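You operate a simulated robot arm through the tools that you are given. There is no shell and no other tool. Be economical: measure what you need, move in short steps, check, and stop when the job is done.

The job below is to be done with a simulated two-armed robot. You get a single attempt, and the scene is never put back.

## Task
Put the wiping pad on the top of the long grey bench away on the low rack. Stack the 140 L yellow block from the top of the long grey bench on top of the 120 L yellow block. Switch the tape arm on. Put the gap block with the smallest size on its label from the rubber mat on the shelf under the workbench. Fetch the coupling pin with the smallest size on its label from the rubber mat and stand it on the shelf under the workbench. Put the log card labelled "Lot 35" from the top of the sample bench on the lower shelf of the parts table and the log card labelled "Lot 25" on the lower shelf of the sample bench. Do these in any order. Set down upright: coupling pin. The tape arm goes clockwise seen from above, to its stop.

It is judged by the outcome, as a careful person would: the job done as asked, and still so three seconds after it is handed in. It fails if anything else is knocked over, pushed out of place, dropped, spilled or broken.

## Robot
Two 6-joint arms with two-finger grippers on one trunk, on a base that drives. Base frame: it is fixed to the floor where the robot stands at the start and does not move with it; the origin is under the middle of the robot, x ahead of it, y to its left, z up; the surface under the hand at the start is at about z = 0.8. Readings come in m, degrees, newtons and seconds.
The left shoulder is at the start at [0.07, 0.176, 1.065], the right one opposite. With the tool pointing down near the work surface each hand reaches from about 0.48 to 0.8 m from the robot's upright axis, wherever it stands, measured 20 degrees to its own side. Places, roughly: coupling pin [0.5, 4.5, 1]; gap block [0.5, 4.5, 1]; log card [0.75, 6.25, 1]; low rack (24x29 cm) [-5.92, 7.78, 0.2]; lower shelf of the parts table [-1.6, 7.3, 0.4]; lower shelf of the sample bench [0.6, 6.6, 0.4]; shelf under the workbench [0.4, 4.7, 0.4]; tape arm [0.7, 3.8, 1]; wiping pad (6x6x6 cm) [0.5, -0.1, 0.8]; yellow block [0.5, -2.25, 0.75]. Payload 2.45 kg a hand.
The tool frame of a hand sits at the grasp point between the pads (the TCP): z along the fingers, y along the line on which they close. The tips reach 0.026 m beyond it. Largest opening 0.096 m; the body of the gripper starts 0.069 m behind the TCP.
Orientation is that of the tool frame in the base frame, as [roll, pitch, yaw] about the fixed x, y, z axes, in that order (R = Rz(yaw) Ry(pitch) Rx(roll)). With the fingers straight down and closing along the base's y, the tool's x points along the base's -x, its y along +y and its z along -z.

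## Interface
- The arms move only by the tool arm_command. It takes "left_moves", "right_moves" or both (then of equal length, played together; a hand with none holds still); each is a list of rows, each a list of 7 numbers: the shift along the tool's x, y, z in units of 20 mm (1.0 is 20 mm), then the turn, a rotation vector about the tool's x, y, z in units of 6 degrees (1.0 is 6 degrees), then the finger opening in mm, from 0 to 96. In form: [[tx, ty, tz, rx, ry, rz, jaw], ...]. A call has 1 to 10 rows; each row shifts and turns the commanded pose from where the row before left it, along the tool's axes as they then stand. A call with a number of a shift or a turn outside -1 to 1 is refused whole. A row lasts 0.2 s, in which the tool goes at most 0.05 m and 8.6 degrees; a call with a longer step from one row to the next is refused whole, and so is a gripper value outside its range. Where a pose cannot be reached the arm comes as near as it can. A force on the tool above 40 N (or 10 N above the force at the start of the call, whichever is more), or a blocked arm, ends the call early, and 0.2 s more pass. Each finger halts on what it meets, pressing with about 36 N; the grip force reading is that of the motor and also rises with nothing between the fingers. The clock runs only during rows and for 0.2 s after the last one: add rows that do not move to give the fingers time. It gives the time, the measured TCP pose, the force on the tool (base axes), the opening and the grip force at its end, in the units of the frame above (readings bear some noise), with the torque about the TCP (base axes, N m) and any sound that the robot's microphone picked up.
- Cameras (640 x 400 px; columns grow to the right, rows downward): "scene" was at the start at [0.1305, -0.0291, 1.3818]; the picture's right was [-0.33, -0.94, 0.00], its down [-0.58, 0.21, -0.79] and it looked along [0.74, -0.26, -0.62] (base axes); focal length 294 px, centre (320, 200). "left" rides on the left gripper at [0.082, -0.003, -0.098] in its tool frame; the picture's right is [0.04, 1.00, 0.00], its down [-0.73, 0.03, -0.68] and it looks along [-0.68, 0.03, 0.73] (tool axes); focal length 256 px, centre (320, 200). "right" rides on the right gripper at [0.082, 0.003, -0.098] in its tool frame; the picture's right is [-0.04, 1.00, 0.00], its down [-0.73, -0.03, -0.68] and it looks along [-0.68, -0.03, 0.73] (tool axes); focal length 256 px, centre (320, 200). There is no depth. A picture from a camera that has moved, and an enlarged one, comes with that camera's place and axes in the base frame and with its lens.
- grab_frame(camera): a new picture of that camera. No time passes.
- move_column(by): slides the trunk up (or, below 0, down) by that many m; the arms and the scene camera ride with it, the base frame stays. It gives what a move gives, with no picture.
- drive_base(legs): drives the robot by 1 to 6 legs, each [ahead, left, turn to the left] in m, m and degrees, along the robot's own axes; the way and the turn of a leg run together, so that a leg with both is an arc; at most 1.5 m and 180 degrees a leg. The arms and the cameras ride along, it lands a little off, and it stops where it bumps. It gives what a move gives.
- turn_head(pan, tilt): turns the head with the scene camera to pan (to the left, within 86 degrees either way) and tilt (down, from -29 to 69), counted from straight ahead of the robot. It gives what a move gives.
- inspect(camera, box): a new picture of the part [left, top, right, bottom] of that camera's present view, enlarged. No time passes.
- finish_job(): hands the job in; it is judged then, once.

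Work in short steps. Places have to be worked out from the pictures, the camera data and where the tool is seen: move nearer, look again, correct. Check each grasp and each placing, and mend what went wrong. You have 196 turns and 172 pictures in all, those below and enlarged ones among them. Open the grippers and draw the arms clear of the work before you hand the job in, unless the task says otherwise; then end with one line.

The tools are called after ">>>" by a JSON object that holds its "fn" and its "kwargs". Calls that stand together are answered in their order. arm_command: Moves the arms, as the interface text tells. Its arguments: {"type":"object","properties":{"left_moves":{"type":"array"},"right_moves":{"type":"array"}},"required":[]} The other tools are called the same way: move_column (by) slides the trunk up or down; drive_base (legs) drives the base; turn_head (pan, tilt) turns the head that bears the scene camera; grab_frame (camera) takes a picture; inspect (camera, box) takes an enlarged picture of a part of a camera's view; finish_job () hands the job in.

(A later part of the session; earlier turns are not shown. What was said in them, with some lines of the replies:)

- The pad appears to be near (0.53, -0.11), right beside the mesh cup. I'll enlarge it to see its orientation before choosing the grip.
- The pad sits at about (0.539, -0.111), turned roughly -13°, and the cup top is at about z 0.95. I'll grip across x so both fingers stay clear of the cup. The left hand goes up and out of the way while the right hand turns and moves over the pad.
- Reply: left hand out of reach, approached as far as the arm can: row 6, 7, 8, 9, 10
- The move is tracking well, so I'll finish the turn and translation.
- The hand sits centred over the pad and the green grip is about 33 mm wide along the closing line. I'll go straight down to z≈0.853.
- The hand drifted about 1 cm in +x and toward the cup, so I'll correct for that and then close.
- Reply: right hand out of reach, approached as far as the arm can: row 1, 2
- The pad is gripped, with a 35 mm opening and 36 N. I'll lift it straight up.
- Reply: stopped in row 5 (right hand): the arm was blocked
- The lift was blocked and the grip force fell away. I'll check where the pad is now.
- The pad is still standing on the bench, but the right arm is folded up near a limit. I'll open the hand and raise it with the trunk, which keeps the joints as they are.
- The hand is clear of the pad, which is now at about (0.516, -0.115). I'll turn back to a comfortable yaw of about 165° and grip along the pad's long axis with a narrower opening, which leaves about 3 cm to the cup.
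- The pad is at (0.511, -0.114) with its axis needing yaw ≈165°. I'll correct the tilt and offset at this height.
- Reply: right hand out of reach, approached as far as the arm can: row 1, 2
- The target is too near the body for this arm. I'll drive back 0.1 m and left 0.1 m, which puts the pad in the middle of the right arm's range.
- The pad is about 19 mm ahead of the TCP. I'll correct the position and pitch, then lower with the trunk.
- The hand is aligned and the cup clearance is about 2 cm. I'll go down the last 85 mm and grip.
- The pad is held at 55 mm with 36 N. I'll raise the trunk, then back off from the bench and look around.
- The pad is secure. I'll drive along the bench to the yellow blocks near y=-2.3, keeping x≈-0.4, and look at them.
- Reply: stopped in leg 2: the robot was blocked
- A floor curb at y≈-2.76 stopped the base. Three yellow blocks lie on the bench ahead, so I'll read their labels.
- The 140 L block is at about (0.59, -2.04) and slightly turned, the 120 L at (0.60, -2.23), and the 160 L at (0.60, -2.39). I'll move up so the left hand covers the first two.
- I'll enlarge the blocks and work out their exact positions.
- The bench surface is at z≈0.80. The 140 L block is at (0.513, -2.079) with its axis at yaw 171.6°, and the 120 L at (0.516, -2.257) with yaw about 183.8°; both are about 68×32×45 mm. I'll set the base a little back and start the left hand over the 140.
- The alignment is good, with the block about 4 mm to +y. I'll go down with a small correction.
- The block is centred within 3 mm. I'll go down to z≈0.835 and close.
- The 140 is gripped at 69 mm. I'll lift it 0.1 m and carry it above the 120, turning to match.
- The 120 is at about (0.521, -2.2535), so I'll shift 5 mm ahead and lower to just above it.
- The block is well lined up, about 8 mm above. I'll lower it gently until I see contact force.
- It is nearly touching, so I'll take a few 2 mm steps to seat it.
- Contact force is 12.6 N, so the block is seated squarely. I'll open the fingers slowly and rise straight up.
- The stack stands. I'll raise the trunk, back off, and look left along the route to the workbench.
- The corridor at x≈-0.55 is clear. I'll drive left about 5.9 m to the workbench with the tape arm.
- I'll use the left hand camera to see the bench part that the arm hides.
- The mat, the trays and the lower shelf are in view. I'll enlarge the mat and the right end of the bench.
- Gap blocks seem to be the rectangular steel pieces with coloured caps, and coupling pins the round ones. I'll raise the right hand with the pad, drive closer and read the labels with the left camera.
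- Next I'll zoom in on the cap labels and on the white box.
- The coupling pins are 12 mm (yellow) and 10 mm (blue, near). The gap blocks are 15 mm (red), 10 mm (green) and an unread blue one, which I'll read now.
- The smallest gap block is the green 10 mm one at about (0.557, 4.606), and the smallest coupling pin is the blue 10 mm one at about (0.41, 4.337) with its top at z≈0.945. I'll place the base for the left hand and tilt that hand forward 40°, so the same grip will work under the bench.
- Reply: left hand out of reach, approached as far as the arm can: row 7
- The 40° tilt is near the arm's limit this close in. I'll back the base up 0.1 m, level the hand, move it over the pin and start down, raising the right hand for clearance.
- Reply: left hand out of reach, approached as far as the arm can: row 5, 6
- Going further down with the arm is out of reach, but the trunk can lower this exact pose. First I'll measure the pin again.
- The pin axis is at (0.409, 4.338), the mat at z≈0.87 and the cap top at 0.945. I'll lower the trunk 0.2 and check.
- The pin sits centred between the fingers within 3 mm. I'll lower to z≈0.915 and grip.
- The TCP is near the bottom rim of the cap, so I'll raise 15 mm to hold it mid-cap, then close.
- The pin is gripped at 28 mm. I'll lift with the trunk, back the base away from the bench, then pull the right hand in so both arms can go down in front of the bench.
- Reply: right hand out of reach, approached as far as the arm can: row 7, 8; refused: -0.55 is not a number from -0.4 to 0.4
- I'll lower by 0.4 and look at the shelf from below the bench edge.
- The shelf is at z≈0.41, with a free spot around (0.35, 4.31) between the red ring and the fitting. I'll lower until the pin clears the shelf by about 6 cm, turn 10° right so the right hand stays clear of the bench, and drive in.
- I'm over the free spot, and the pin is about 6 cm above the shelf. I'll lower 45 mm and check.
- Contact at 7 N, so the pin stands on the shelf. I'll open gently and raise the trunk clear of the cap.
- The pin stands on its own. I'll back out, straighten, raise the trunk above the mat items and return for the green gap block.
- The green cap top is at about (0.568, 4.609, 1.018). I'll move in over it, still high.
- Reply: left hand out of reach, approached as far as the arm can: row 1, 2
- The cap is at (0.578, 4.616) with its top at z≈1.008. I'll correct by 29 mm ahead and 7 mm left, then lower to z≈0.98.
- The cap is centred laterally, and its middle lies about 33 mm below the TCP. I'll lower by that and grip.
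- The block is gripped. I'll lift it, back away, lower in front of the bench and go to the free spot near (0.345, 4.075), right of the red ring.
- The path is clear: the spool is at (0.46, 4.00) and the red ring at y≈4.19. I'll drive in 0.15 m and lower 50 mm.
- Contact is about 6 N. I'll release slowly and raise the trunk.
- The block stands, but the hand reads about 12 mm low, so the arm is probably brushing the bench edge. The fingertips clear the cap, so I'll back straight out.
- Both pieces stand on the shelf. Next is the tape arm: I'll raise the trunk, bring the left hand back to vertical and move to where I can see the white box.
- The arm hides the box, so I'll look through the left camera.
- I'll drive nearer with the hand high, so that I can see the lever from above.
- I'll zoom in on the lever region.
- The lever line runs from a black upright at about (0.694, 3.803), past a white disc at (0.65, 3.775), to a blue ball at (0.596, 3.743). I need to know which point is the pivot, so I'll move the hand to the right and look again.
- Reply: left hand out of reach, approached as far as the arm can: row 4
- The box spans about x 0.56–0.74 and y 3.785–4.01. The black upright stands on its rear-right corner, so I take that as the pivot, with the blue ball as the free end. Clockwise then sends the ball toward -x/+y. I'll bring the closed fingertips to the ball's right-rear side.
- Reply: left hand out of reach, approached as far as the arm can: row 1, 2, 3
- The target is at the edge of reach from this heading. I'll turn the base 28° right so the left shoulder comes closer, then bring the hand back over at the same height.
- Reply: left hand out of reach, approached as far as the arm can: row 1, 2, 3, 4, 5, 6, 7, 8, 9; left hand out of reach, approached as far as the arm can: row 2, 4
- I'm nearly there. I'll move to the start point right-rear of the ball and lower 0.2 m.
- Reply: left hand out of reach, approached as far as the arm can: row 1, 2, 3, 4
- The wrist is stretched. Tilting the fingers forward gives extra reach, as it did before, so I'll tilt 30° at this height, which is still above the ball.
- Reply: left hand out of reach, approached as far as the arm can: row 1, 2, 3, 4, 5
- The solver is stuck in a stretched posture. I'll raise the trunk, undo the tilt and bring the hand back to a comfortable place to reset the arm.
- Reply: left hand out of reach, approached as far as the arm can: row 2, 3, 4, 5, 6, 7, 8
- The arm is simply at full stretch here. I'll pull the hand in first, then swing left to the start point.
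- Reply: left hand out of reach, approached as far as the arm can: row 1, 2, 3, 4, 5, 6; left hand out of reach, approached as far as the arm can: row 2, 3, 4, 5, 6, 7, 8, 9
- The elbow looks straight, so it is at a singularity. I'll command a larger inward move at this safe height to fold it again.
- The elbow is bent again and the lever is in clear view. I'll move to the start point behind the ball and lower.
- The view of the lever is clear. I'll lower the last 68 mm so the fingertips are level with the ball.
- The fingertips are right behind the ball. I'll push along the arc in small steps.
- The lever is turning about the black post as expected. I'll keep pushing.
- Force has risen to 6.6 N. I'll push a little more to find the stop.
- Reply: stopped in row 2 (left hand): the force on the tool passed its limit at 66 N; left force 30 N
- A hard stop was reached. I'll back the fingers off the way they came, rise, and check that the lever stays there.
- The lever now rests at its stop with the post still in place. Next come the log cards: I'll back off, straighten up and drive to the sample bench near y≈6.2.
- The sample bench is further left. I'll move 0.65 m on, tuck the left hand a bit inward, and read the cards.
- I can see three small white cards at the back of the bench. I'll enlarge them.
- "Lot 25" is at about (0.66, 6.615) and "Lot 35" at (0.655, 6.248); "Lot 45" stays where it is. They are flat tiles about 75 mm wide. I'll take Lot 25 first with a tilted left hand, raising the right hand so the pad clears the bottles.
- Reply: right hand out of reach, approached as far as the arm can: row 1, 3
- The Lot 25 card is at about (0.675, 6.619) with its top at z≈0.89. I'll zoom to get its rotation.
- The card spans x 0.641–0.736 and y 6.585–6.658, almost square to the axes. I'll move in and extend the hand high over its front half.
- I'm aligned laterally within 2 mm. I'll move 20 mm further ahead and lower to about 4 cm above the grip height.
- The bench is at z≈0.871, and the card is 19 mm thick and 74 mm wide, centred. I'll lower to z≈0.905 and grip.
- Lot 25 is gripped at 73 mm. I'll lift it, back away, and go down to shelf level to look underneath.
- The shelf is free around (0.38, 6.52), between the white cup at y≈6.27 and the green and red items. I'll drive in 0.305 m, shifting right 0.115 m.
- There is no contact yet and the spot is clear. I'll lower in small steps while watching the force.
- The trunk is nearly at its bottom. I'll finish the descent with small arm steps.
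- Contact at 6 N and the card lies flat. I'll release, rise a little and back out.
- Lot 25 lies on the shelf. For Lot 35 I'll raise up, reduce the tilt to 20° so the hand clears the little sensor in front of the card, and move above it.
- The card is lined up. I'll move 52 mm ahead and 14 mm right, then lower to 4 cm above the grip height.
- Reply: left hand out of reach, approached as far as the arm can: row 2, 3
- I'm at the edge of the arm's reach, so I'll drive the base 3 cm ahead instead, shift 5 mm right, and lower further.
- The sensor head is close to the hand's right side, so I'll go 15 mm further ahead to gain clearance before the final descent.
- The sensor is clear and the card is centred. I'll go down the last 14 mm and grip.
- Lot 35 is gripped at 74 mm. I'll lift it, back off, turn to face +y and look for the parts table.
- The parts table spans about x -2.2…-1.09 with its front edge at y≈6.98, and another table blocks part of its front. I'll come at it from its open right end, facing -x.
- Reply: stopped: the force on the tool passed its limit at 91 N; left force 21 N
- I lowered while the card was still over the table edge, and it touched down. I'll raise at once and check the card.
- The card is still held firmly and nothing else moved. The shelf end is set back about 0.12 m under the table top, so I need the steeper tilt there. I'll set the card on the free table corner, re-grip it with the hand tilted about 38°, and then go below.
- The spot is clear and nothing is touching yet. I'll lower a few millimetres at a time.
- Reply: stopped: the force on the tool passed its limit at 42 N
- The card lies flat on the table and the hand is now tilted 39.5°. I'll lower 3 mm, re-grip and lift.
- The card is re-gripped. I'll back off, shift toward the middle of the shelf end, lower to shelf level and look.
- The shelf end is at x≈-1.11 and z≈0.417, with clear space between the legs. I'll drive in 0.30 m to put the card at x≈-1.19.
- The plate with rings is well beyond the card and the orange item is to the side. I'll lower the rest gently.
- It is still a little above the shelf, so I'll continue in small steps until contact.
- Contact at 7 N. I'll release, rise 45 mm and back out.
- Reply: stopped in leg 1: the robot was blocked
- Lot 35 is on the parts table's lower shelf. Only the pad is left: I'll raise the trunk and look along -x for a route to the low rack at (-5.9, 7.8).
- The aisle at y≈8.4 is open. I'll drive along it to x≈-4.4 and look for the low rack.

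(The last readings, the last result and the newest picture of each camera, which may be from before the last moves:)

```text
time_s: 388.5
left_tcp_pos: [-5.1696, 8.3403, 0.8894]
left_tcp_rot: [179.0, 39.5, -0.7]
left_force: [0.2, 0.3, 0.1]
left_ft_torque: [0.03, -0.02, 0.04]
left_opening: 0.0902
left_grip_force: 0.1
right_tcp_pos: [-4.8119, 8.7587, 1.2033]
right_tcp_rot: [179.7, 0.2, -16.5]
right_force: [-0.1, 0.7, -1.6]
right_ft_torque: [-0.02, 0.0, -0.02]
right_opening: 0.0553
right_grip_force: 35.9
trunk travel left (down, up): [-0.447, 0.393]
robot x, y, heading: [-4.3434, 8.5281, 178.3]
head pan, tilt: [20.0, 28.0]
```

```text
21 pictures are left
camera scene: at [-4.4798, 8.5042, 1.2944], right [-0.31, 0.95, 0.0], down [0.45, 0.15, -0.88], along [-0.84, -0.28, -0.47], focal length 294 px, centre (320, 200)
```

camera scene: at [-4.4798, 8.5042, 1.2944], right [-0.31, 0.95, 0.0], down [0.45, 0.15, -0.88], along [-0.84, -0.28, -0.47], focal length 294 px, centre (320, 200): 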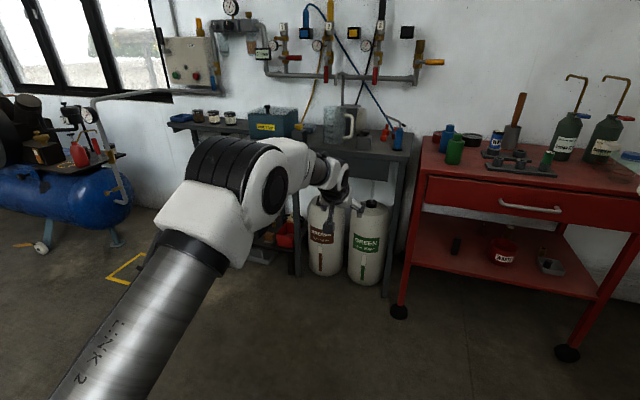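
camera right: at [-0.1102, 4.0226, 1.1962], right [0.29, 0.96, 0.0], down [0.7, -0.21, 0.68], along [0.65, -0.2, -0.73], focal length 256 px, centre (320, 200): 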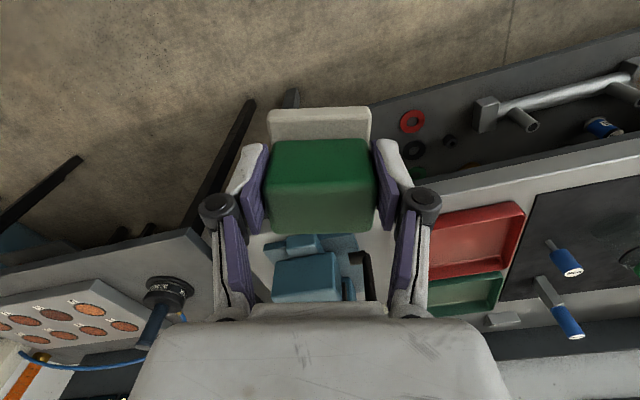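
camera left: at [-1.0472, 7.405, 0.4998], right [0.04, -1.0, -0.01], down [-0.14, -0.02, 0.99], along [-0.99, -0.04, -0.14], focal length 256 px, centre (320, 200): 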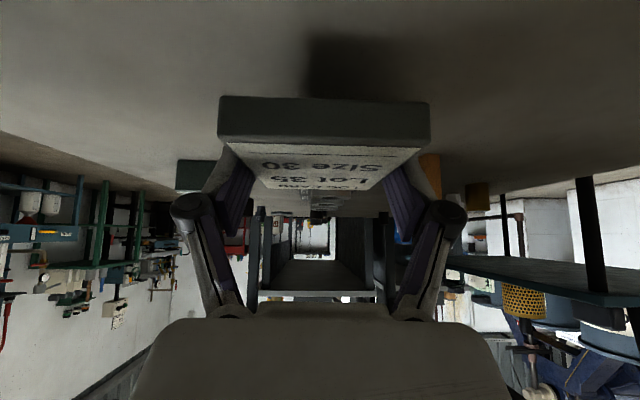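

The rack should be under the grey table, hidden by my arm. I'll move left to be opposite it and look again.

>>> {"fn": "drive_base", "kwargs": {"legs": [[0.1, 0.65, 0]]}}

>>> {"fn": "turn_head", "kwargs": {"pan": -5, "tilt": 32}}

>>> {"fn": "grab_frame", "kwargs": {"camera": "scene"}}

```text
time_s: 392.2
left_tcp_pos: [-5.281, 7.6777, 0.8901]
left_tcp_rot: [179.0, 39.6, 0.0]
left_force: [0.4, -0.5, 0.1]
left_ft_torque: [0.01, 0.04, 0.02]
left_opening: 0.0905
left_grip_force: 0.0
right_tcp_pos: [-4.9307, 8.1009, 1.203]
right_tcp_rot: [179.7, 0.2, -15.8]
right_force: [0.9, -0.1, 0.1]
right_ft_torque: [0.0, -0.02, 0.01]
right_opening: 0.0553
right_grip_force: 36.0
trunk travel left (down, up): [-0.447, 0.393]
robot x, y, heading: [-4.4561, 7.8802, 179.2]
head pan, tilt: [20.0, 28.0]
```

```text
time_s: 393.1
left_tcp_pos: [-5.281, 7.6777, 0.8881]
left_tcp_rot: [179.0, 39.5, -0.1]
left_force: [-0.5, 0.1, 0.8]
left_ft_torque: [-0.01, -0.01, -0.01]
left_opening: 0.09
left_grip_force: 0.0
right_tcp_pos: [-4.9318, 8.1, 1.2034]
right_tcp_rot: [179.7, 0.2, -15.8]
right_force: [0.1, 0.5, -1.3]
right_ft_torque: [-0.01, -0.01, 0.02]
right_opening: 0.0551
right_grip_force: 36.1
trunk travel left (down, up): [-0.447, 0.393]
robot x, y, heading: [-4.4553, 7.8812, 179.2]
head pan, tilt: [-5.0, 32.0]
```

```text
20 pictures are left
camera scene: at [-4.5979, 7.8902, 1.2881], right [0.1, 0.99, 0.0], down [0.53, -0.05, -0.85], along [-0.84, 0.09, -0.53], focal length 294 px, centre (320, 200)
```

scene: 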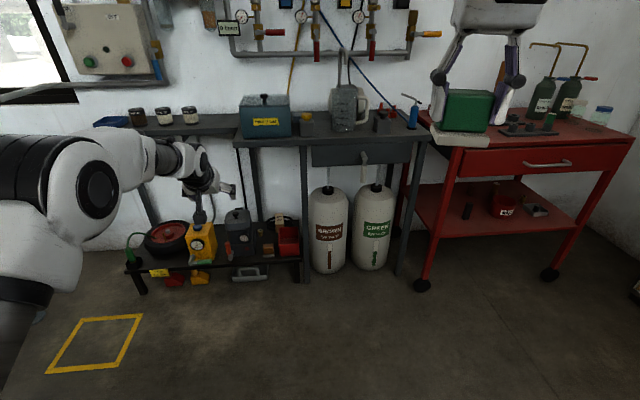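

The low black rack under the grey table holds several items. I'll enlarge it.

>>> {"fn": "inspect", "kwargs": {"camera": "scene", "box": [120, 190, 320, 310]}}

```text
3.20 times, centred on (220, 250) of scene
camera zoom: at [-4.5979, 7.8902, 1.2881], right [0.1, 0.99, 0.0], down [0.53, -0.05, -0.85], along [-0.84, 0.09, -0.53], focal length 939 px, centre (640, 40)
```

zoom: 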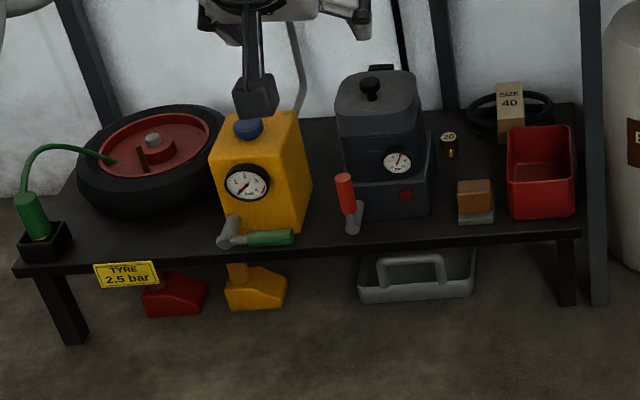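

The rack's right part has a free patch of about 9×13 cm, behind the brown pad and between the grey and red boxes, centred at about (-5.893, 7.745), which fits the 6 cm pad. First I'll tuck the left arm while the right hand turns and comes down.

>>> {"fn": "arm_command", "kwargs": {"left_moves": [[0.9, 0, -0.4, 0, 0.66, 0, 40], [0.9, 0, -0.4, 0, 0.66, 0, 40], [0.9, 0, -0.4, 0, 0.66, 0, 40], [0.9, 0, -0.4, 0, 0.66, 0, 40], [0.9, 0, -0.4, 0, 0.66, 0, 40], [0.9, 0, -0.4, 0, 0.66, 0, 40], [0.9, 0, -0.3, 0, 0.66, 0, 40], [0.9, 0, -0.3, 0, 0.66, 0, 40], [0.9, 0, -0.3, 0, 0.66, 0, 40], [0.9, 0, -0.3, 0, 0.66, 0, 40]], "right_moves": [[0, 0, 1, 0, 0, 0.5, 30], [0, 0, 1, 0, 0, 0.5, 30], [0, 0, 1, 0, 0, 0.5, 30], [0, 0, 1, 0, 0, 0.5, 30], [0, 0, 1, 0, 0, 0.5, 30], [0, 0, 1, 0, 0, 0.5, 30], [0, 0, 1, 0, 0, 0.5, 30], [0, 0, 1, 0, 0, 0.5, 30], [0, 0, 1, 0, 0, 0.5, 30], [0, 0, 1, 0, 0, 0.5, 30]]}}

>>> {"fn": "arm_command", "kwargs": {"left_moves": [[0, 0, -0.8, 0, 0, 0, 40], [0, 0, -0.8, 0, 0, 0, 40], [0, 0, -0.8, 0, 0, 0, 40], [0, 0, -0.8, 0, 0, 0, 40], [0, 0, -0.8, 0, 0, 0, 40], [0, 0, -0.8, 0, 0, 0, 40], [0, 0, 0, 0, 0, 0, 40], [0, 0, 0, 0, 0, 0, 40], [0, 0, 0, 0, 0, 0, 40], [0, 0, 0, 0, 0, 0, 40]], "right_moves": [[-0.5, 0.5, 0.8, 0, 0, 0, 30], [-0.5, 0.5, 0.8, 0, 0, 0, 30], [-0.5, 0.5, 0.8, 0, 0, 0, 30], [-0.5, 0.5, 0.8, 0, 0, 0, 30], [-0.5, 0.5, 0.8, 0, 0, 0, 30], [-0.5, 0.5, 0.8, 0, 0, 0, 30], [-0.5, 0.5, 0.8, 0, 0, 0, 30], [0, 0, 0.8, 0, 0, 0, 30], [0, 0, 0.8, 0, 0, 0, 30], [0, 0, 0.8, 0, 0, 0, 30]]}}

```text
time_s: 395.3
left_tcp_pos: [-5.089, 7.6776, 0.8895]
left_tcp_rot: [179.2, -0.1, 0.5]
left_force: [0.1, 0.3, 0.5]
left_ft_torque: [0.03, 0.0, 0.0]
left_opening: 0.0399
left_grip_force: 0.0
right_tcp_pos: [-4.9361, 8.0989, 1.0023]
right_tcp_rot: [179.6, 0.1, -46.0]
right_force: [0.4, -0.6, -0.6]
right_ft_torque: [-0.03, -0.02, -0.04]
right_opening: 0.0551
right_grip_force: 35.5
right hand out of reach, approached as far as the arm can: row 3
trunk travel left (down, up): [-0.447, 0.393]
robot x, y, heading: [-4.4542, 7.8838, 179.0]
head pan, tilt: [-5.0, 32.0]
```

```text
time_s: 397.5
left_tcp_pos: [-5.09, 7.6825, 0.985]
left_tcp_rot: [179.2, 0.1, 0.6]
left_force: [-0.5, 0.9, 0.6]
left_ft_torque: [0.03, 0.01, 0.01]
left_opening: 0.04
left_grip_force: 0.0
right_tcp_pos: [-5.0366, 8.1001, 0.844]
right_tcp_rot: [179.6, 0.0, -45.8]
right_force: [0.2, -1.1, -0.8]
right_ft_torque: [0.0, 0.0, 0.0]
right_opening: 0.0551
right_grip_force: 36.0
trunk travel left (down, up): [-0.447, 0.393]
robot x, y, heading: [-4.4574, 7.8787, 179.1]
head pan, tilt: [-5.0, 32.0]
```

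Both arms are placed well. I'll turn 46° left and come alongside the rack, still about 0.25 m short, then lower to just above the rack items.

>>> {"fn": "drive_base", "kwargs": {"legs": [[0, 0, 46], [0.334, -0.547, 0]]}}

>>> {"fn": "move_column", "kwargs": {"by": -0.38}}

>>> {"fn": "turn_head", "kwargs": {"pan": -35, "tilt": 38}}

>>> {"fn": "grab_frame", "kwargs": {"camera": "scene"}}

>>> {"fn": "grab_frame", "kwargs": {"camera": "right"}}

```text
time_s: 403.2
left_tcp_pos: [-5.3917, 7.4528, 0.9856]
left_tcp_rot: [179.2, 0.0, 45.9]
left_force: [0.6, 0.4, 0.0]
left_ft_torque: [0.03, -0.02, -0.01]
left_opening: 0.04
left_grip_force: 0.0
right_tcp_pos: [-5.6504, 7.7855, 0.8439]
right_tcp_rot: [179.7, 0.0, -0.6]
right_force: [0.1, 0.0, -0.9]
right_ft_torque: [0.03, -0.04, -0.01]
right_opening: 0.0553
right_grip_force: 35.7
trunk travel left (down, up): [-0.447, 0.393]
robot x, y, heading: [-5.0872, 8.0394, -135.5]
head pan, tilt: [-5.0, 32.0]
```

```text
time_s: 406.9
left_tcp_pos: [-5.3904, 7.4533, 0.6048]
left_tcp_rot: [179.1, 0.1, 45.9]
left_force: [0.1, 0.3, -0.2]
left_ft_torque: [-0.05, 0.0, -0.01]
left_opening: 0.04
left_grip_force: 0.1
right_tcp_pos: [-5.6493, 7.7857, 0.4626]
right_tcp_rot: [179.6, 0.0, -0.6]
right_force: [0.6, -0.4, 0.0]
right_ft_torque: [-0.03, 0.03, -0.06]
right_opening: 0.0551
right_grip_force: 35.9
trunk travel left (down, up): [-0.067, 0.773]
robot x, y, heading: [-5.0871, 8.0407, -135.6]
head pan, tilt: [-5.0, 32.0]
```

```text
time_s: 407.8
left_tcp_pos: [-5.3905, 7.4532, 0.6047]
left_tcp_rot: [179.2, -0.1, 45.8]
left_force: [-0.8, 0.3, -0.3]
left_ft_torque: [0.02, 0.01, 0.0]
left_opening: 0.0399
left_grip_force: 0.2
right_tcp_pos: [-5.6497, 7.7852, 0.4638]
right_tcp_rot: [179.6, 0.1, -0.6]
right_force: [0.2, -0.3, -1.2]
right_ft_torque: [0.0, 0.01, 0.01]
right_opening: 0.0554
right_grip_force: 35.7
trunk travel left (down, up): [-0.067, 0.773]
robot x, y, heading: [-5.0875, 8.0442, -135.7]
head pan, tilt: [-35.0, 38.0]
```

```text
18 pictures are left
camera scene: at [-5.2081, 7.9919, 0.8989], right [-0.16, 0.99, 0.0], down [0.61, 0.1, -0.79], along [-0.78, -0.13, -0.62], focal length 294 px, centre (320, 200)
```

scene: 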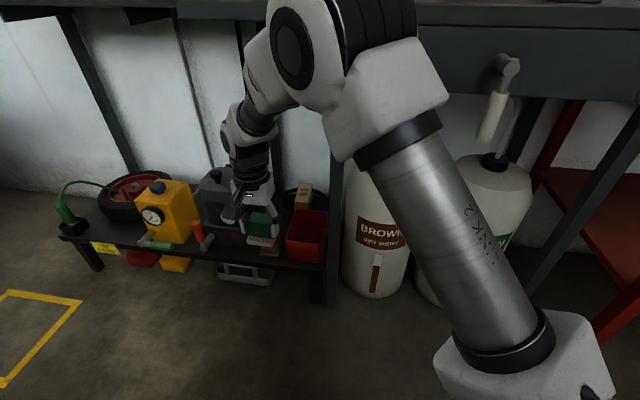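

```text
17 pictures are left
camera right: at [-5.569, 7.7809, 0.5603], right [-0.05, -1.0, 0.01], down [-0.73, 0.04, 0.68], along [-0.68, 0.03, -0.73], focal length 256 px, centre (320, 200)
```

right: 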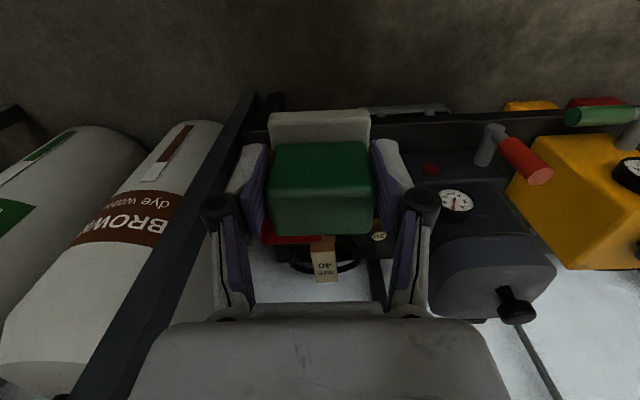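

The elbow sits high near the table edge, so I'll stretch the arm forward instead, which keeps the elbow low and back. I'll extend 0.157 m in -x above the items and check.

>>> {"fn": "arm_command", "kwargs": {"right_moves": [[-0.985, 0, 0, 0, 0, 0, 30], [-0.985, 0, 0, 0, 0, 0, 30], [-0.985, 0, 0, 0, 0, 0, 30], [-0.985, 0, 0, 0, 0, 0, 30], [-0.985, 0, 0, 0, 0, 0, 30], [-0.985, 0, 0, 0, 0, 0, 30], [-0.985, 0, 0, 0, 0, 0, 30], [-0.985, 0, 0, 0, 0, 0, 30]]}}

>>> {"fn": "grab_frame", "kwargs": {"camera": "scene"}}

>>> {"fn": "grab_frame", "kwargs": {"camera": "right"}}

```text
time_s: 409.6
left_tcp_pos: [-5.3903, 7.4531, 0.6064]
left_tcp_rot: [179.2, 0.0, 45.8]
left_force: [0.3, 0.4, -0.2]
left_ft_torque: [0.02, 0.02, 0.02]
left_opening: 0.0399
left_grip_force: 0.0
right_tcp_pos: [-5.8066, 7.786, 0.4657]
right_tcp_rot: [179.7, 0.0, -0.6]
right_force: [0.2, 0.4, -1.5]
right_ft_torque: [-0.01, 0.0, 0.05]
right_opening: 0.0551
right_grip_force: 35.8
trunk travel left (down, up): [-0.067, 0.773]
robot x, y, heading: [-5.0838, 8.0389, -135.6]
head pan, tilt: [-35.0, 38.0]
```

```text
16 pictures are left
camera scene: at [-5.2082, 7.9919, 0.8988], right [-0.16, 0.99, 0.0], down [0.61, 0.1, -0.79], along [-0.78, -0.13, -0.62], focal length 294 px, centre (320, 200)
```

scene: 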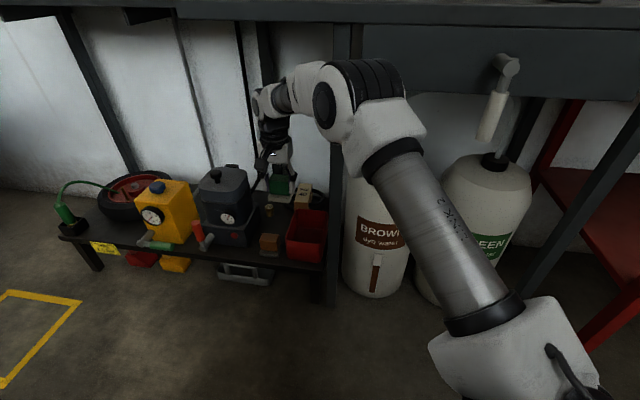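

```text
15 pictures are left
camera right: at [-5.7256, 7.782, 0.5619], right [-0.05, -1.0, 0.01], down [-0.73, 0.04, 0.68], along [-0.68, 0.03, -0.73], focal length 256 px, centre (320, 200)
```

right: 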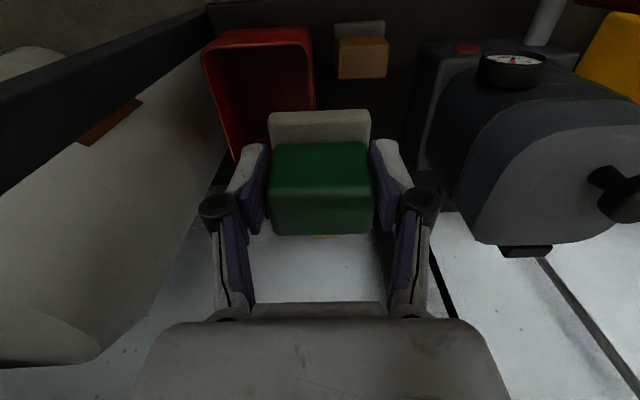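

The view is good: the gap between the red box (y≈7.795) and the grey unit (y≈7.683) is centred at y≈7.74, and the brown pad ends at x≈-5.84. I'll stretch 30 mm more, then creep the base 66 mm ahead to centre over (-5.885, 7.74).

>>> {"fn": "arm_command", "kwargs": {"right_moves": [[-0.75, 0, 0, 0, 0, 0, 30], [-0.75, 0, 0, 0, 0, 0, 30], [0, 0, 0, 0, 0, 0, 30]]}}

>>> {"fn": "drive_base", "kwargs": {"legs": [[0.066, 0, 0]]}}

>>> {"fn": "grab_frame", "kwargs": {"camera": "right"}}

>>> {"fn": "grab_frame", "kwargs": {"camera": "scene"}}

```text
time_s: 410.4
left_tcp_pos: [-5.39, 7.4531, 0.6042]
left_tcp_rot: [179.2, 0.0, 45.8]
left_force: [-0.5, -0.2, 0.6]
left_ft_torque: [0.01, -0.01, 0.01]
left_opening: 0.04
left_grip_force: 0.0
right_tcp_pos: [-5.836, 7.7857, 0.4623]
right_tcp_rot: [179.6, 0.0, -0.6]
right_force: [-0.6, 0.8, -1.4]
right_ft_torque: [0.0, -0.01, 0.0]
right_opening: 0.0551
right_grip_force: 35.9
trunk travel left (down, up): [-0.067, 0.773]
robot x, y, heading: [-5.0855, 8.0415, -135.8]
head pan, tilt: [-35.0, 38.0]
```

```text
time_s: 411.4
left_tcp_pos: [-5.4366, 7.4078, 0.6052]
left_tcp_rot: [179.1, 0.0, 45.8]
left_force: [0.4, 0.3, -0.4]
left_ft_torque: [0.04, 0.0, 0.03]
left_opening: 0.0399
left_grip_force: 0.0
right_tcp_pos: [-5.8838, 7.7399, 0.4623]
right_tcp_rot: [179.5, 0.1, -0.5]
right_force: [-0.8, -0.2, -1.1]
right_ft_torque: [0.0, 0.0, 0.01]
right_opening: 0.055
right_grip_force: 35.5
trunk travel left (down, up): [-0.067, 0.773]
robot x, y, heading: [-5.1334, 7.9945, -135.6]
head pan, tilt: [-35.0, 38.0]
```

```text
14 pictures are left
camera right: at [-5.8026, 7.7354, 0.5603], right [-0.05, -1.0, 0.01], down [-0.73, 0.04, 0.68], along [-0.68, 0.03, -0.73], focal length 256 px, centre (320, 200)
```

right: 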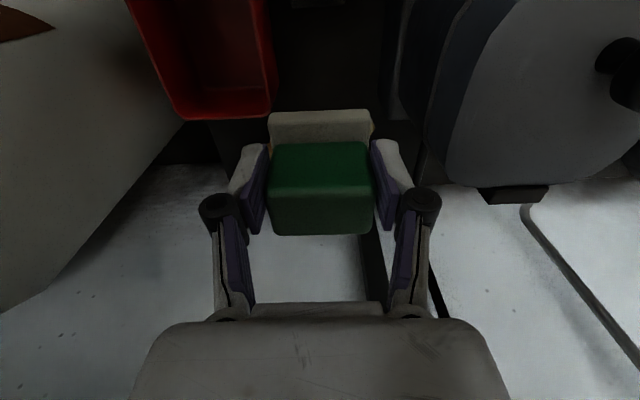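

```text
13 pictures are left
camera scene: at [-5.2553, 7.946, 0.8987], right [-0.16, 0.99, 0.0], down [0.61, 0.1, -0.79], along [-0.78, -0.13, -0.62], focal length 294 px, centre (320, 200)
```

scene: 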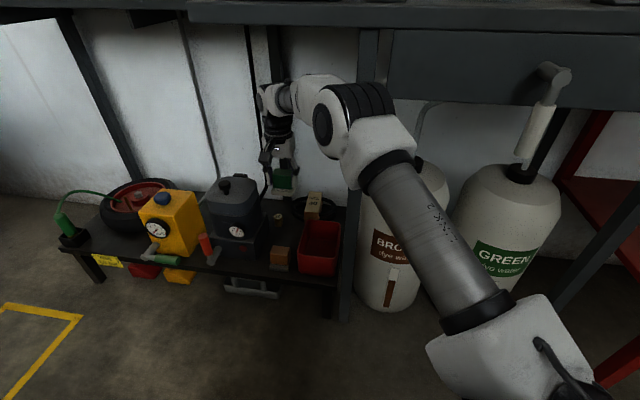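

The pad is centred over the gap. I'll lower with the trunk first and then the arm, stopping about 5 cm above the rack.

>>> {"fn": "move_column", "kwargs": {"by": -0.06}}

>>> {"fn": "arm_command", "kwargs": {"right_moves": [[0, 0, 1, 0, 0, 0, 30], [0, 0, 1, 0, 0, 0, 30], [0, 0, 1, 0, 0, 0, 30], [0, 0, 1, 0, 0, 0, 30], [0, 0, 1, 0, 0, 0, 30], [0, 0, 0, 0, 0, 0, 30]]}}

>>> {"fn": "grab_frame", "kwargs": {"camera": "right"}}

>>> {"fn": "inspect", "kwargs": {"camera": "scene", "box": [200, 60, 400, 240]}}

```text
time_s: 412.4
left_tcp_pos: [-5.4359, 7.4084, 0.5448]
left_tcp_rot: [179.2, 0.0, 45.9]
left_force: [-0.4, 0.8, 0.0]
left_ft_torque: [0.01, 0.0, 0.04]
left_opening: 0.0398
left_grip_force: 0.1
right_tcp_pos: [-5.8832, 7.7404, 0.4031]
right_tcp_rot: [179.6, 0.1, -0.6]
right_force: [0.0, 0.2, -1.9]
right_ft_torque: [-0.03, 0.03, -0.03]
right_opening: 0.0549
right_grip_force: 35.7
trunk travel left (down, up): [-0.007, 0.833]
robot x, y, heading: [-5.1342, 7.9954, -135.6]
head pan, tilt: [-35.0, 38.0]
```

```text
time_s: 413.8
left_tcp_pos: [-5.4364, 7.4066, 0.5445]
left_tcp_rot: [179.2, 0.0, 45.8]
left_force: [0.2, 0.7, 0.3]
left_ft_torque: [-0.01, -0.02, -0.05]
left_opening: 0.04
left_grip_force: 0.0
right_tcp_pos: [-5.8826, 7.741, 0.3048]
right_tcp_rot: [179.7, -0.1, -0.5]
right_force: [0.2, 0.6, -1.5]
right_ft_torque: [-0.01, -0.02, -0.02]
right_opening: 0.0552
right_grip_force: 36.0
trunk travel left (down, up): [-0.007, 0.833]
robot x, y, heading: [-5.1316, 7.9965, -135.6]
head pan, tilt: [-35.0, 38.0]
```

```text
12 pictures are left
camera right: at [-5.8019, 7.7352, 0.4013], right [-0.05, -1.0, 0.01], down [-0.73, 0.04, 0.68], along [-0.68, 0.03, -0.73], focal length 256 px, centre (320, 200)
```

right: 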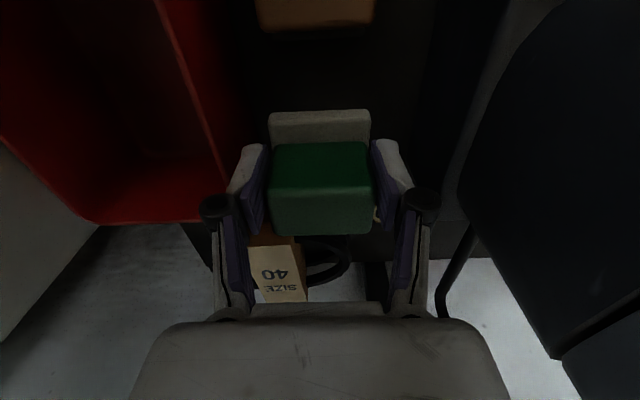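

```text
2.22 times, centred on (300, 150) of scene
camera zoom: at [-5.255, 7.9462, 0.8388], right [-0.16, 0.99, 0.0], down [0.61, 0.1, -0.79], along [-0.78, -0.13, -0.62], focal length 652 px, centre (364, 311)
```

zoom: 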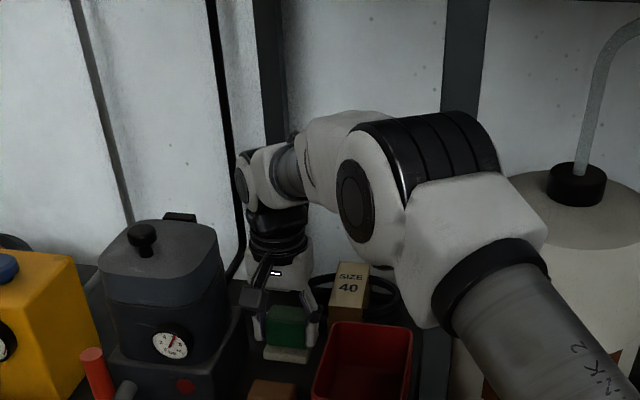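

The left knuckle is close to the red box rim, so I'll shift 6 mm toward -y and lower to just above the rack.

>>> {"fn": "arm_command", "kwargs": {"right_moves": [[0, 0.3, 0, 0, 0, 0, 30], [0, 0, 1, 0, 0, 0, 30], [0, 0, 0.9, 0, 0, 0, 30], [0, 0, 0, 0, 0, 0, 30]]}}

>>> {"fn": "grab_frame", "kwargs": {"camera": "right"}}

>>> {"fn": "inspect", "kwargs": {"camera": "scene", "box": [250, 130, 340, 200]}}

```text
time_s: 414.8
left_tcp_pos: [-5.4366, 7.4073, 0.5454]
left_tcp_rot: [179.2, 0.0, 46.0]
left_force: [0.4, -0.9, 0.0]
left_ft_torque: [0.04, 0.02, 0.0]
left_opening: 0.0401
left_grip_force: 0.1
right_tcp_pos: [-5.8832, 7.7328, 0.2646]
right_tcp_rot: [179.6, 0.0, -0.7]
right_force: [0.7, -0.2, -1.6]
right_ft_torque: [0.02, -0.01, 0.02]
right_opening: 0.055
right_grip_force: 35.6
trunk travel left (down, up): [-0.007, 0.833]
robot x, y, heading: [-5.1338, 7.9937, -135.5]
head pan, tilt: [-35.0, 38.0]
```

```text
10 pictures are left
camera right: at [-5.8027, 7.7282, 0.3624], right [-0.05, -1.0, 0.01], down [-0.73, 0.04, 0.68], along [-0.68, 0.03, -0.73], focal length 256 px, centre (320, 200)
```

right: 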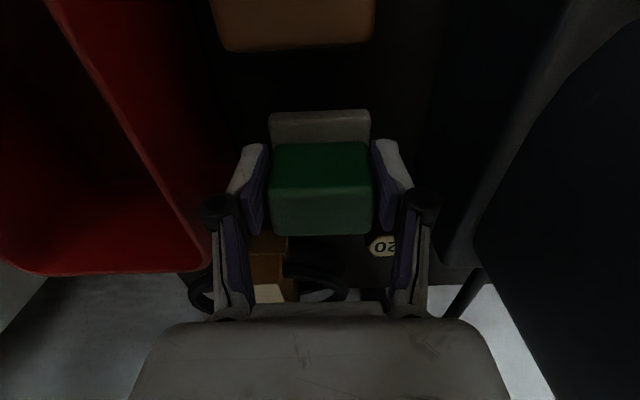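

```text
5.71 times, centred on (295, 165) of scene
camera zoom: at [-5.255, 7.9462, 0.8388], right [-0.16, 0.99, 0.0], down [0.61, 0.1, -0.79], along [-0.78, -0.13, -0.62], focal length 1677 px, centre (463, 400)
```

zoom: 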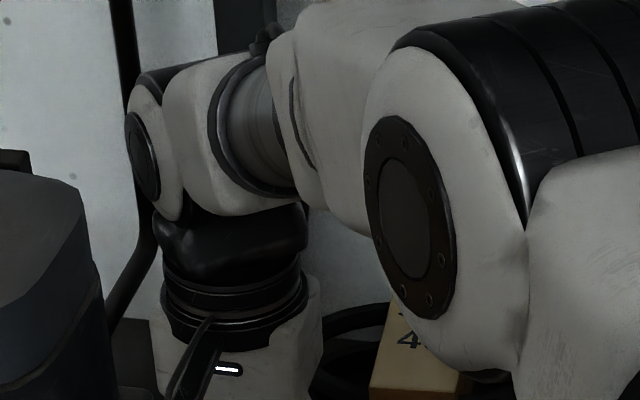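

Everything is clear of the fingers. I'll lower in small steps until contact.

>>> {"fn": "arm_command", "kwargs": {"right_moves": [[0, 0, 0.35, 0, 0, 0, 30], [0, 0, 0.2, 0, 0, 0, 30], [0, 0, 0.15, 0, 0, 0, 30]]}}

```text
time_s: 415.6
left_tcp_pos: [-5.4369, 7.4069, 0.5453]
left_tcp_rot: [179.3, 0.0, 45.9]
left_force: [-0.5, -0.5, -1.1]
left_ft_torque: [0.01, 0.03, 0.01]
left_opening: 0.0399
left_grip_force: 0.0
right_tcp_pos: [-5.883, 7.7336, 0.2547]
right_tcp_rot: [179.6, 0.1, -0.6]
right_force: [2.4, 1.0, 5.4]
right_ft_torque: [0.2, 0.12, -0.09]
right_opening: 0.0551
right_grip_force: 35.8
trunk travel left (down, up): [-0.007, 0.833]
robot x, y, heading: [-5.1389, 7.9934, -135.5]
head pan, tilt: [-35.0, 38.0]
```

Contact at about 7 N, at the height I expected for the rack. I'll open the fingers just enough, then rise straight up.

>>> {"fn": "arm_command", "kwargs": {"right_moves": [[0, 0, 0, 0, 0, 0, 58], [0, 0, 0, 0, 0, 0, 64], [0, 0, 0, 0, 0, 0, 64], [0, 0, -0.5, 0, 0, 0, 64], [0, 0, -1, 0, 0, 0, 64], [0, 0, -1, 0, 0, 0, 64], [0, 0, -1, 0, 0, 0, 64], [0, 0, -1, 0, 0, 0, 64], [0, 0, -1, 0, 0, 0, 64], [0, 0, -1, 0, 0, 0, 64]]}}

>>> {"fn": "grab_frame", "kwargs": {"camera": "right"}}

```text
time_s: 417.8
left_tcp_pos: [-5.4371, 7.4067, 0.5456]
left_tcp_rot: [179.2, 0.0, 46.0]
left_force: [-0.6, -0.4, -0.1]
left_ft_torque: [0.02, 0.0, -0.02]
left_opening: 0.04
left_grip_force: 0.1
right_tcp_pos: [-5.8829, 7.7346, 0.3819]
right_tcp_rot: [179.5, 0.0, -0.5]
right_force: [-0.1, -0.4, 0.1]
right_ft_torque: [-0.03, 0.03, -0.02]
right_opening: 0.0641
right_grip_force: 0.0
trunk travel left (down, up): [-0.007, 0.833]
robot x, y, heading: [-5.1317, 7.9952, -135.8]
head pan, tilt: [-35.0, 38.0]
```

```text
8 pictures are left
camera right: at [-5.802, 7.7294, 0.479], right [-0.05, -1.0, 0.01], down [-0.73, 0.04, 0.68], along [-0.68, 0.03, -0.73], focal length 256 px, centre (320, 200)
```

right: 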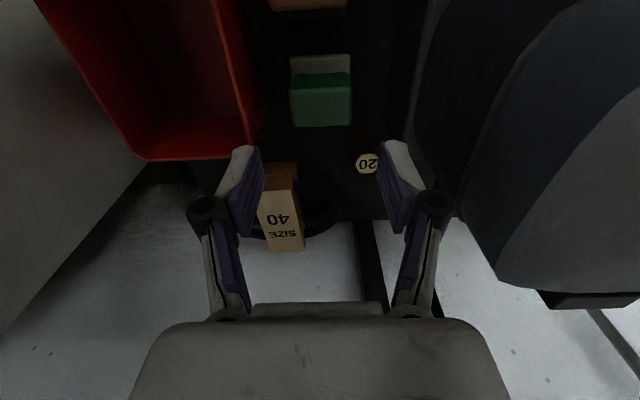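

The pad lies flat on the rack with its neighbours untouched. I'll rise a bit more and slide straight out in +x.

>>> {"fn": "arm_command", "kwargs": {"right_moves": [[0, 0, -1, 0, 0, 0, 50], [0, 0, -1, 0, 0, 0, 50], [0, 0, -1, 0, 0, 0, 50]]}}

>>> {"fn": "drive_base", "kwargs": {"legs": [[-0.4, 0.392, 0]]}}

>>> {"fn": "move_column", "kwargs": {"by": 0.3}}

>>> {"fn": "turn_head", "kwargs": {"pan": -45, "tilt": 35}}

>>> {"fn": "grab_frame", "kwargs": {"camera": "scene"}}

```text
time_s: 418.6
left_tcp_pos: [-5.4373, 7.4061, 0.5447]
left_tcp_rot: [179.2, 0.0, 45.9]
left_force: [-0.8, -0.4, 0.5]
left_ft_torque: [0.04, -0.01, -0.02]
left_opening: 0.0402
left_grip_force: 0.1
right_tcp_pos: [-5.8824, 7.7355, 0.4425]
right_tcp_rot: [179.7, 0.0, -0.6]
right_force: [0.0, -0.9, -0.8]
right_ft_torque: [0.06, -0.02, -0.03]
right_opening: 0.05
right_grip_force: 0.1
trunk travel left (down, up): [-0.007, 0.833]
robot x, y, heading: [-5.1335, 7.9972, -135.5]
head pan, tilt: [-35.0, 38.0]
```

```text
time_s: 421.8
left_tcp_pos: [-4.8758, 7.3957, 0.5455]
left_tcp_rot: [179.2, 0.0, 45.9]
left_force: [0.0, -0.3, 0.1]
left_ft_torque: [-0.03, 0.01, -0.01]
left_opening: 0.0401
left_grip_force: 0.0
right_tcp_pos: [-5.3236, 7.7229, 0.4421]
right_tcp_rot: [179.5, 0.1, -0.6]
right_force: [0.7, -0.1, -0.9]
right_ft_torque: [0.01, 0.0, 0.01]
right_opening: 0.05
right_grip_force: 0.0
trunk travel left (down, up): [-0.007, 0.833]
robot x, y, heading: [-4.5782, 7.9871, -135.3]
head pan, tilt: [-35.0, 38.0]
```

```text
time_s: 424.8
left_tcp_pos: [-4.8763, 7.3962, 0.8443]
left_tcp_rot: [179.2, 0.0, 46.0]
left_force: [0.2, -0.2, -0.3]
left_ft_torque: [0.02, 0.04, 0.0]
left_opening: 0.0403
left_grip_force: 0.0
right_tcp_pos: [-5.3231, 7.7221, 0.7429]
right_tcp_rot: [179.7, 0.0, -0.5]
right_force: [0.0, -0.4, -0.3]
right_ft_torque: [0.03, 0.01, 0.03]
right_opening: 0.0499
right_grip_force: 0.1
trunk travel left (down, up): [-0.307, 0.533]
robot x, y, heading: [-4.5697, 7.985, -135.7]
head pan, tilt: [-35.0, 38.0]
```

```text
time_s: 425.5
left_tcp_pos: [-4.8751, 7.3951, 0.8454]
left_tcp_rot: [179.3, 0.0, 46.0]
left_force: [0.4, 0.4, -1.1]
left_ft_torque: [0.01, -0.06, -0.01]
left_opening: 0.0403
left_grip_force: 0.0
right_tcp_pos: [-5.3216, 7.723, 0.7425]
right_tcp_rot: [179.6, 0.0, -0.5]
right_force: [0.4, 0.6, -0.3]
right_ft_torque: [0.0, 0.0, 0.01]
right_opening: 0.0499
right_grip_force: 0.0
trunk travel left (down, up): [-0.307, 0.533]
robot x, y, heading: [-4.5724, 7.9818, -135.6]
head pan, tilt: [-45.0, 35.0]
```

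```text
7 pictures are left
camera scene: at [-4.6978, 7.9502, 1.1434], right [0.01, 1.0, 0.0], down [0.57, -0.01, -0.82], along [-0.82, 0.01, -0.57], focal length 294 px, centre (320, 200)
```

scene: 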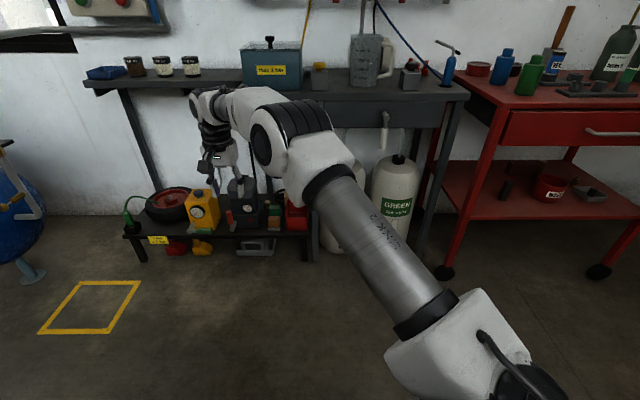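

All the placings check out, both hands are empty and open, and both arms are clear of the work. I'm handing the job in.

>>> {"fn": "finish_job", "kwargs": {}}

```text
The job is handed in.
```

I finished all seven parts of the job and handed it in. I checked each placing by camera, except the tape arm: its display still read "0 WRAPS" after I pushed it clockwise to its stop.
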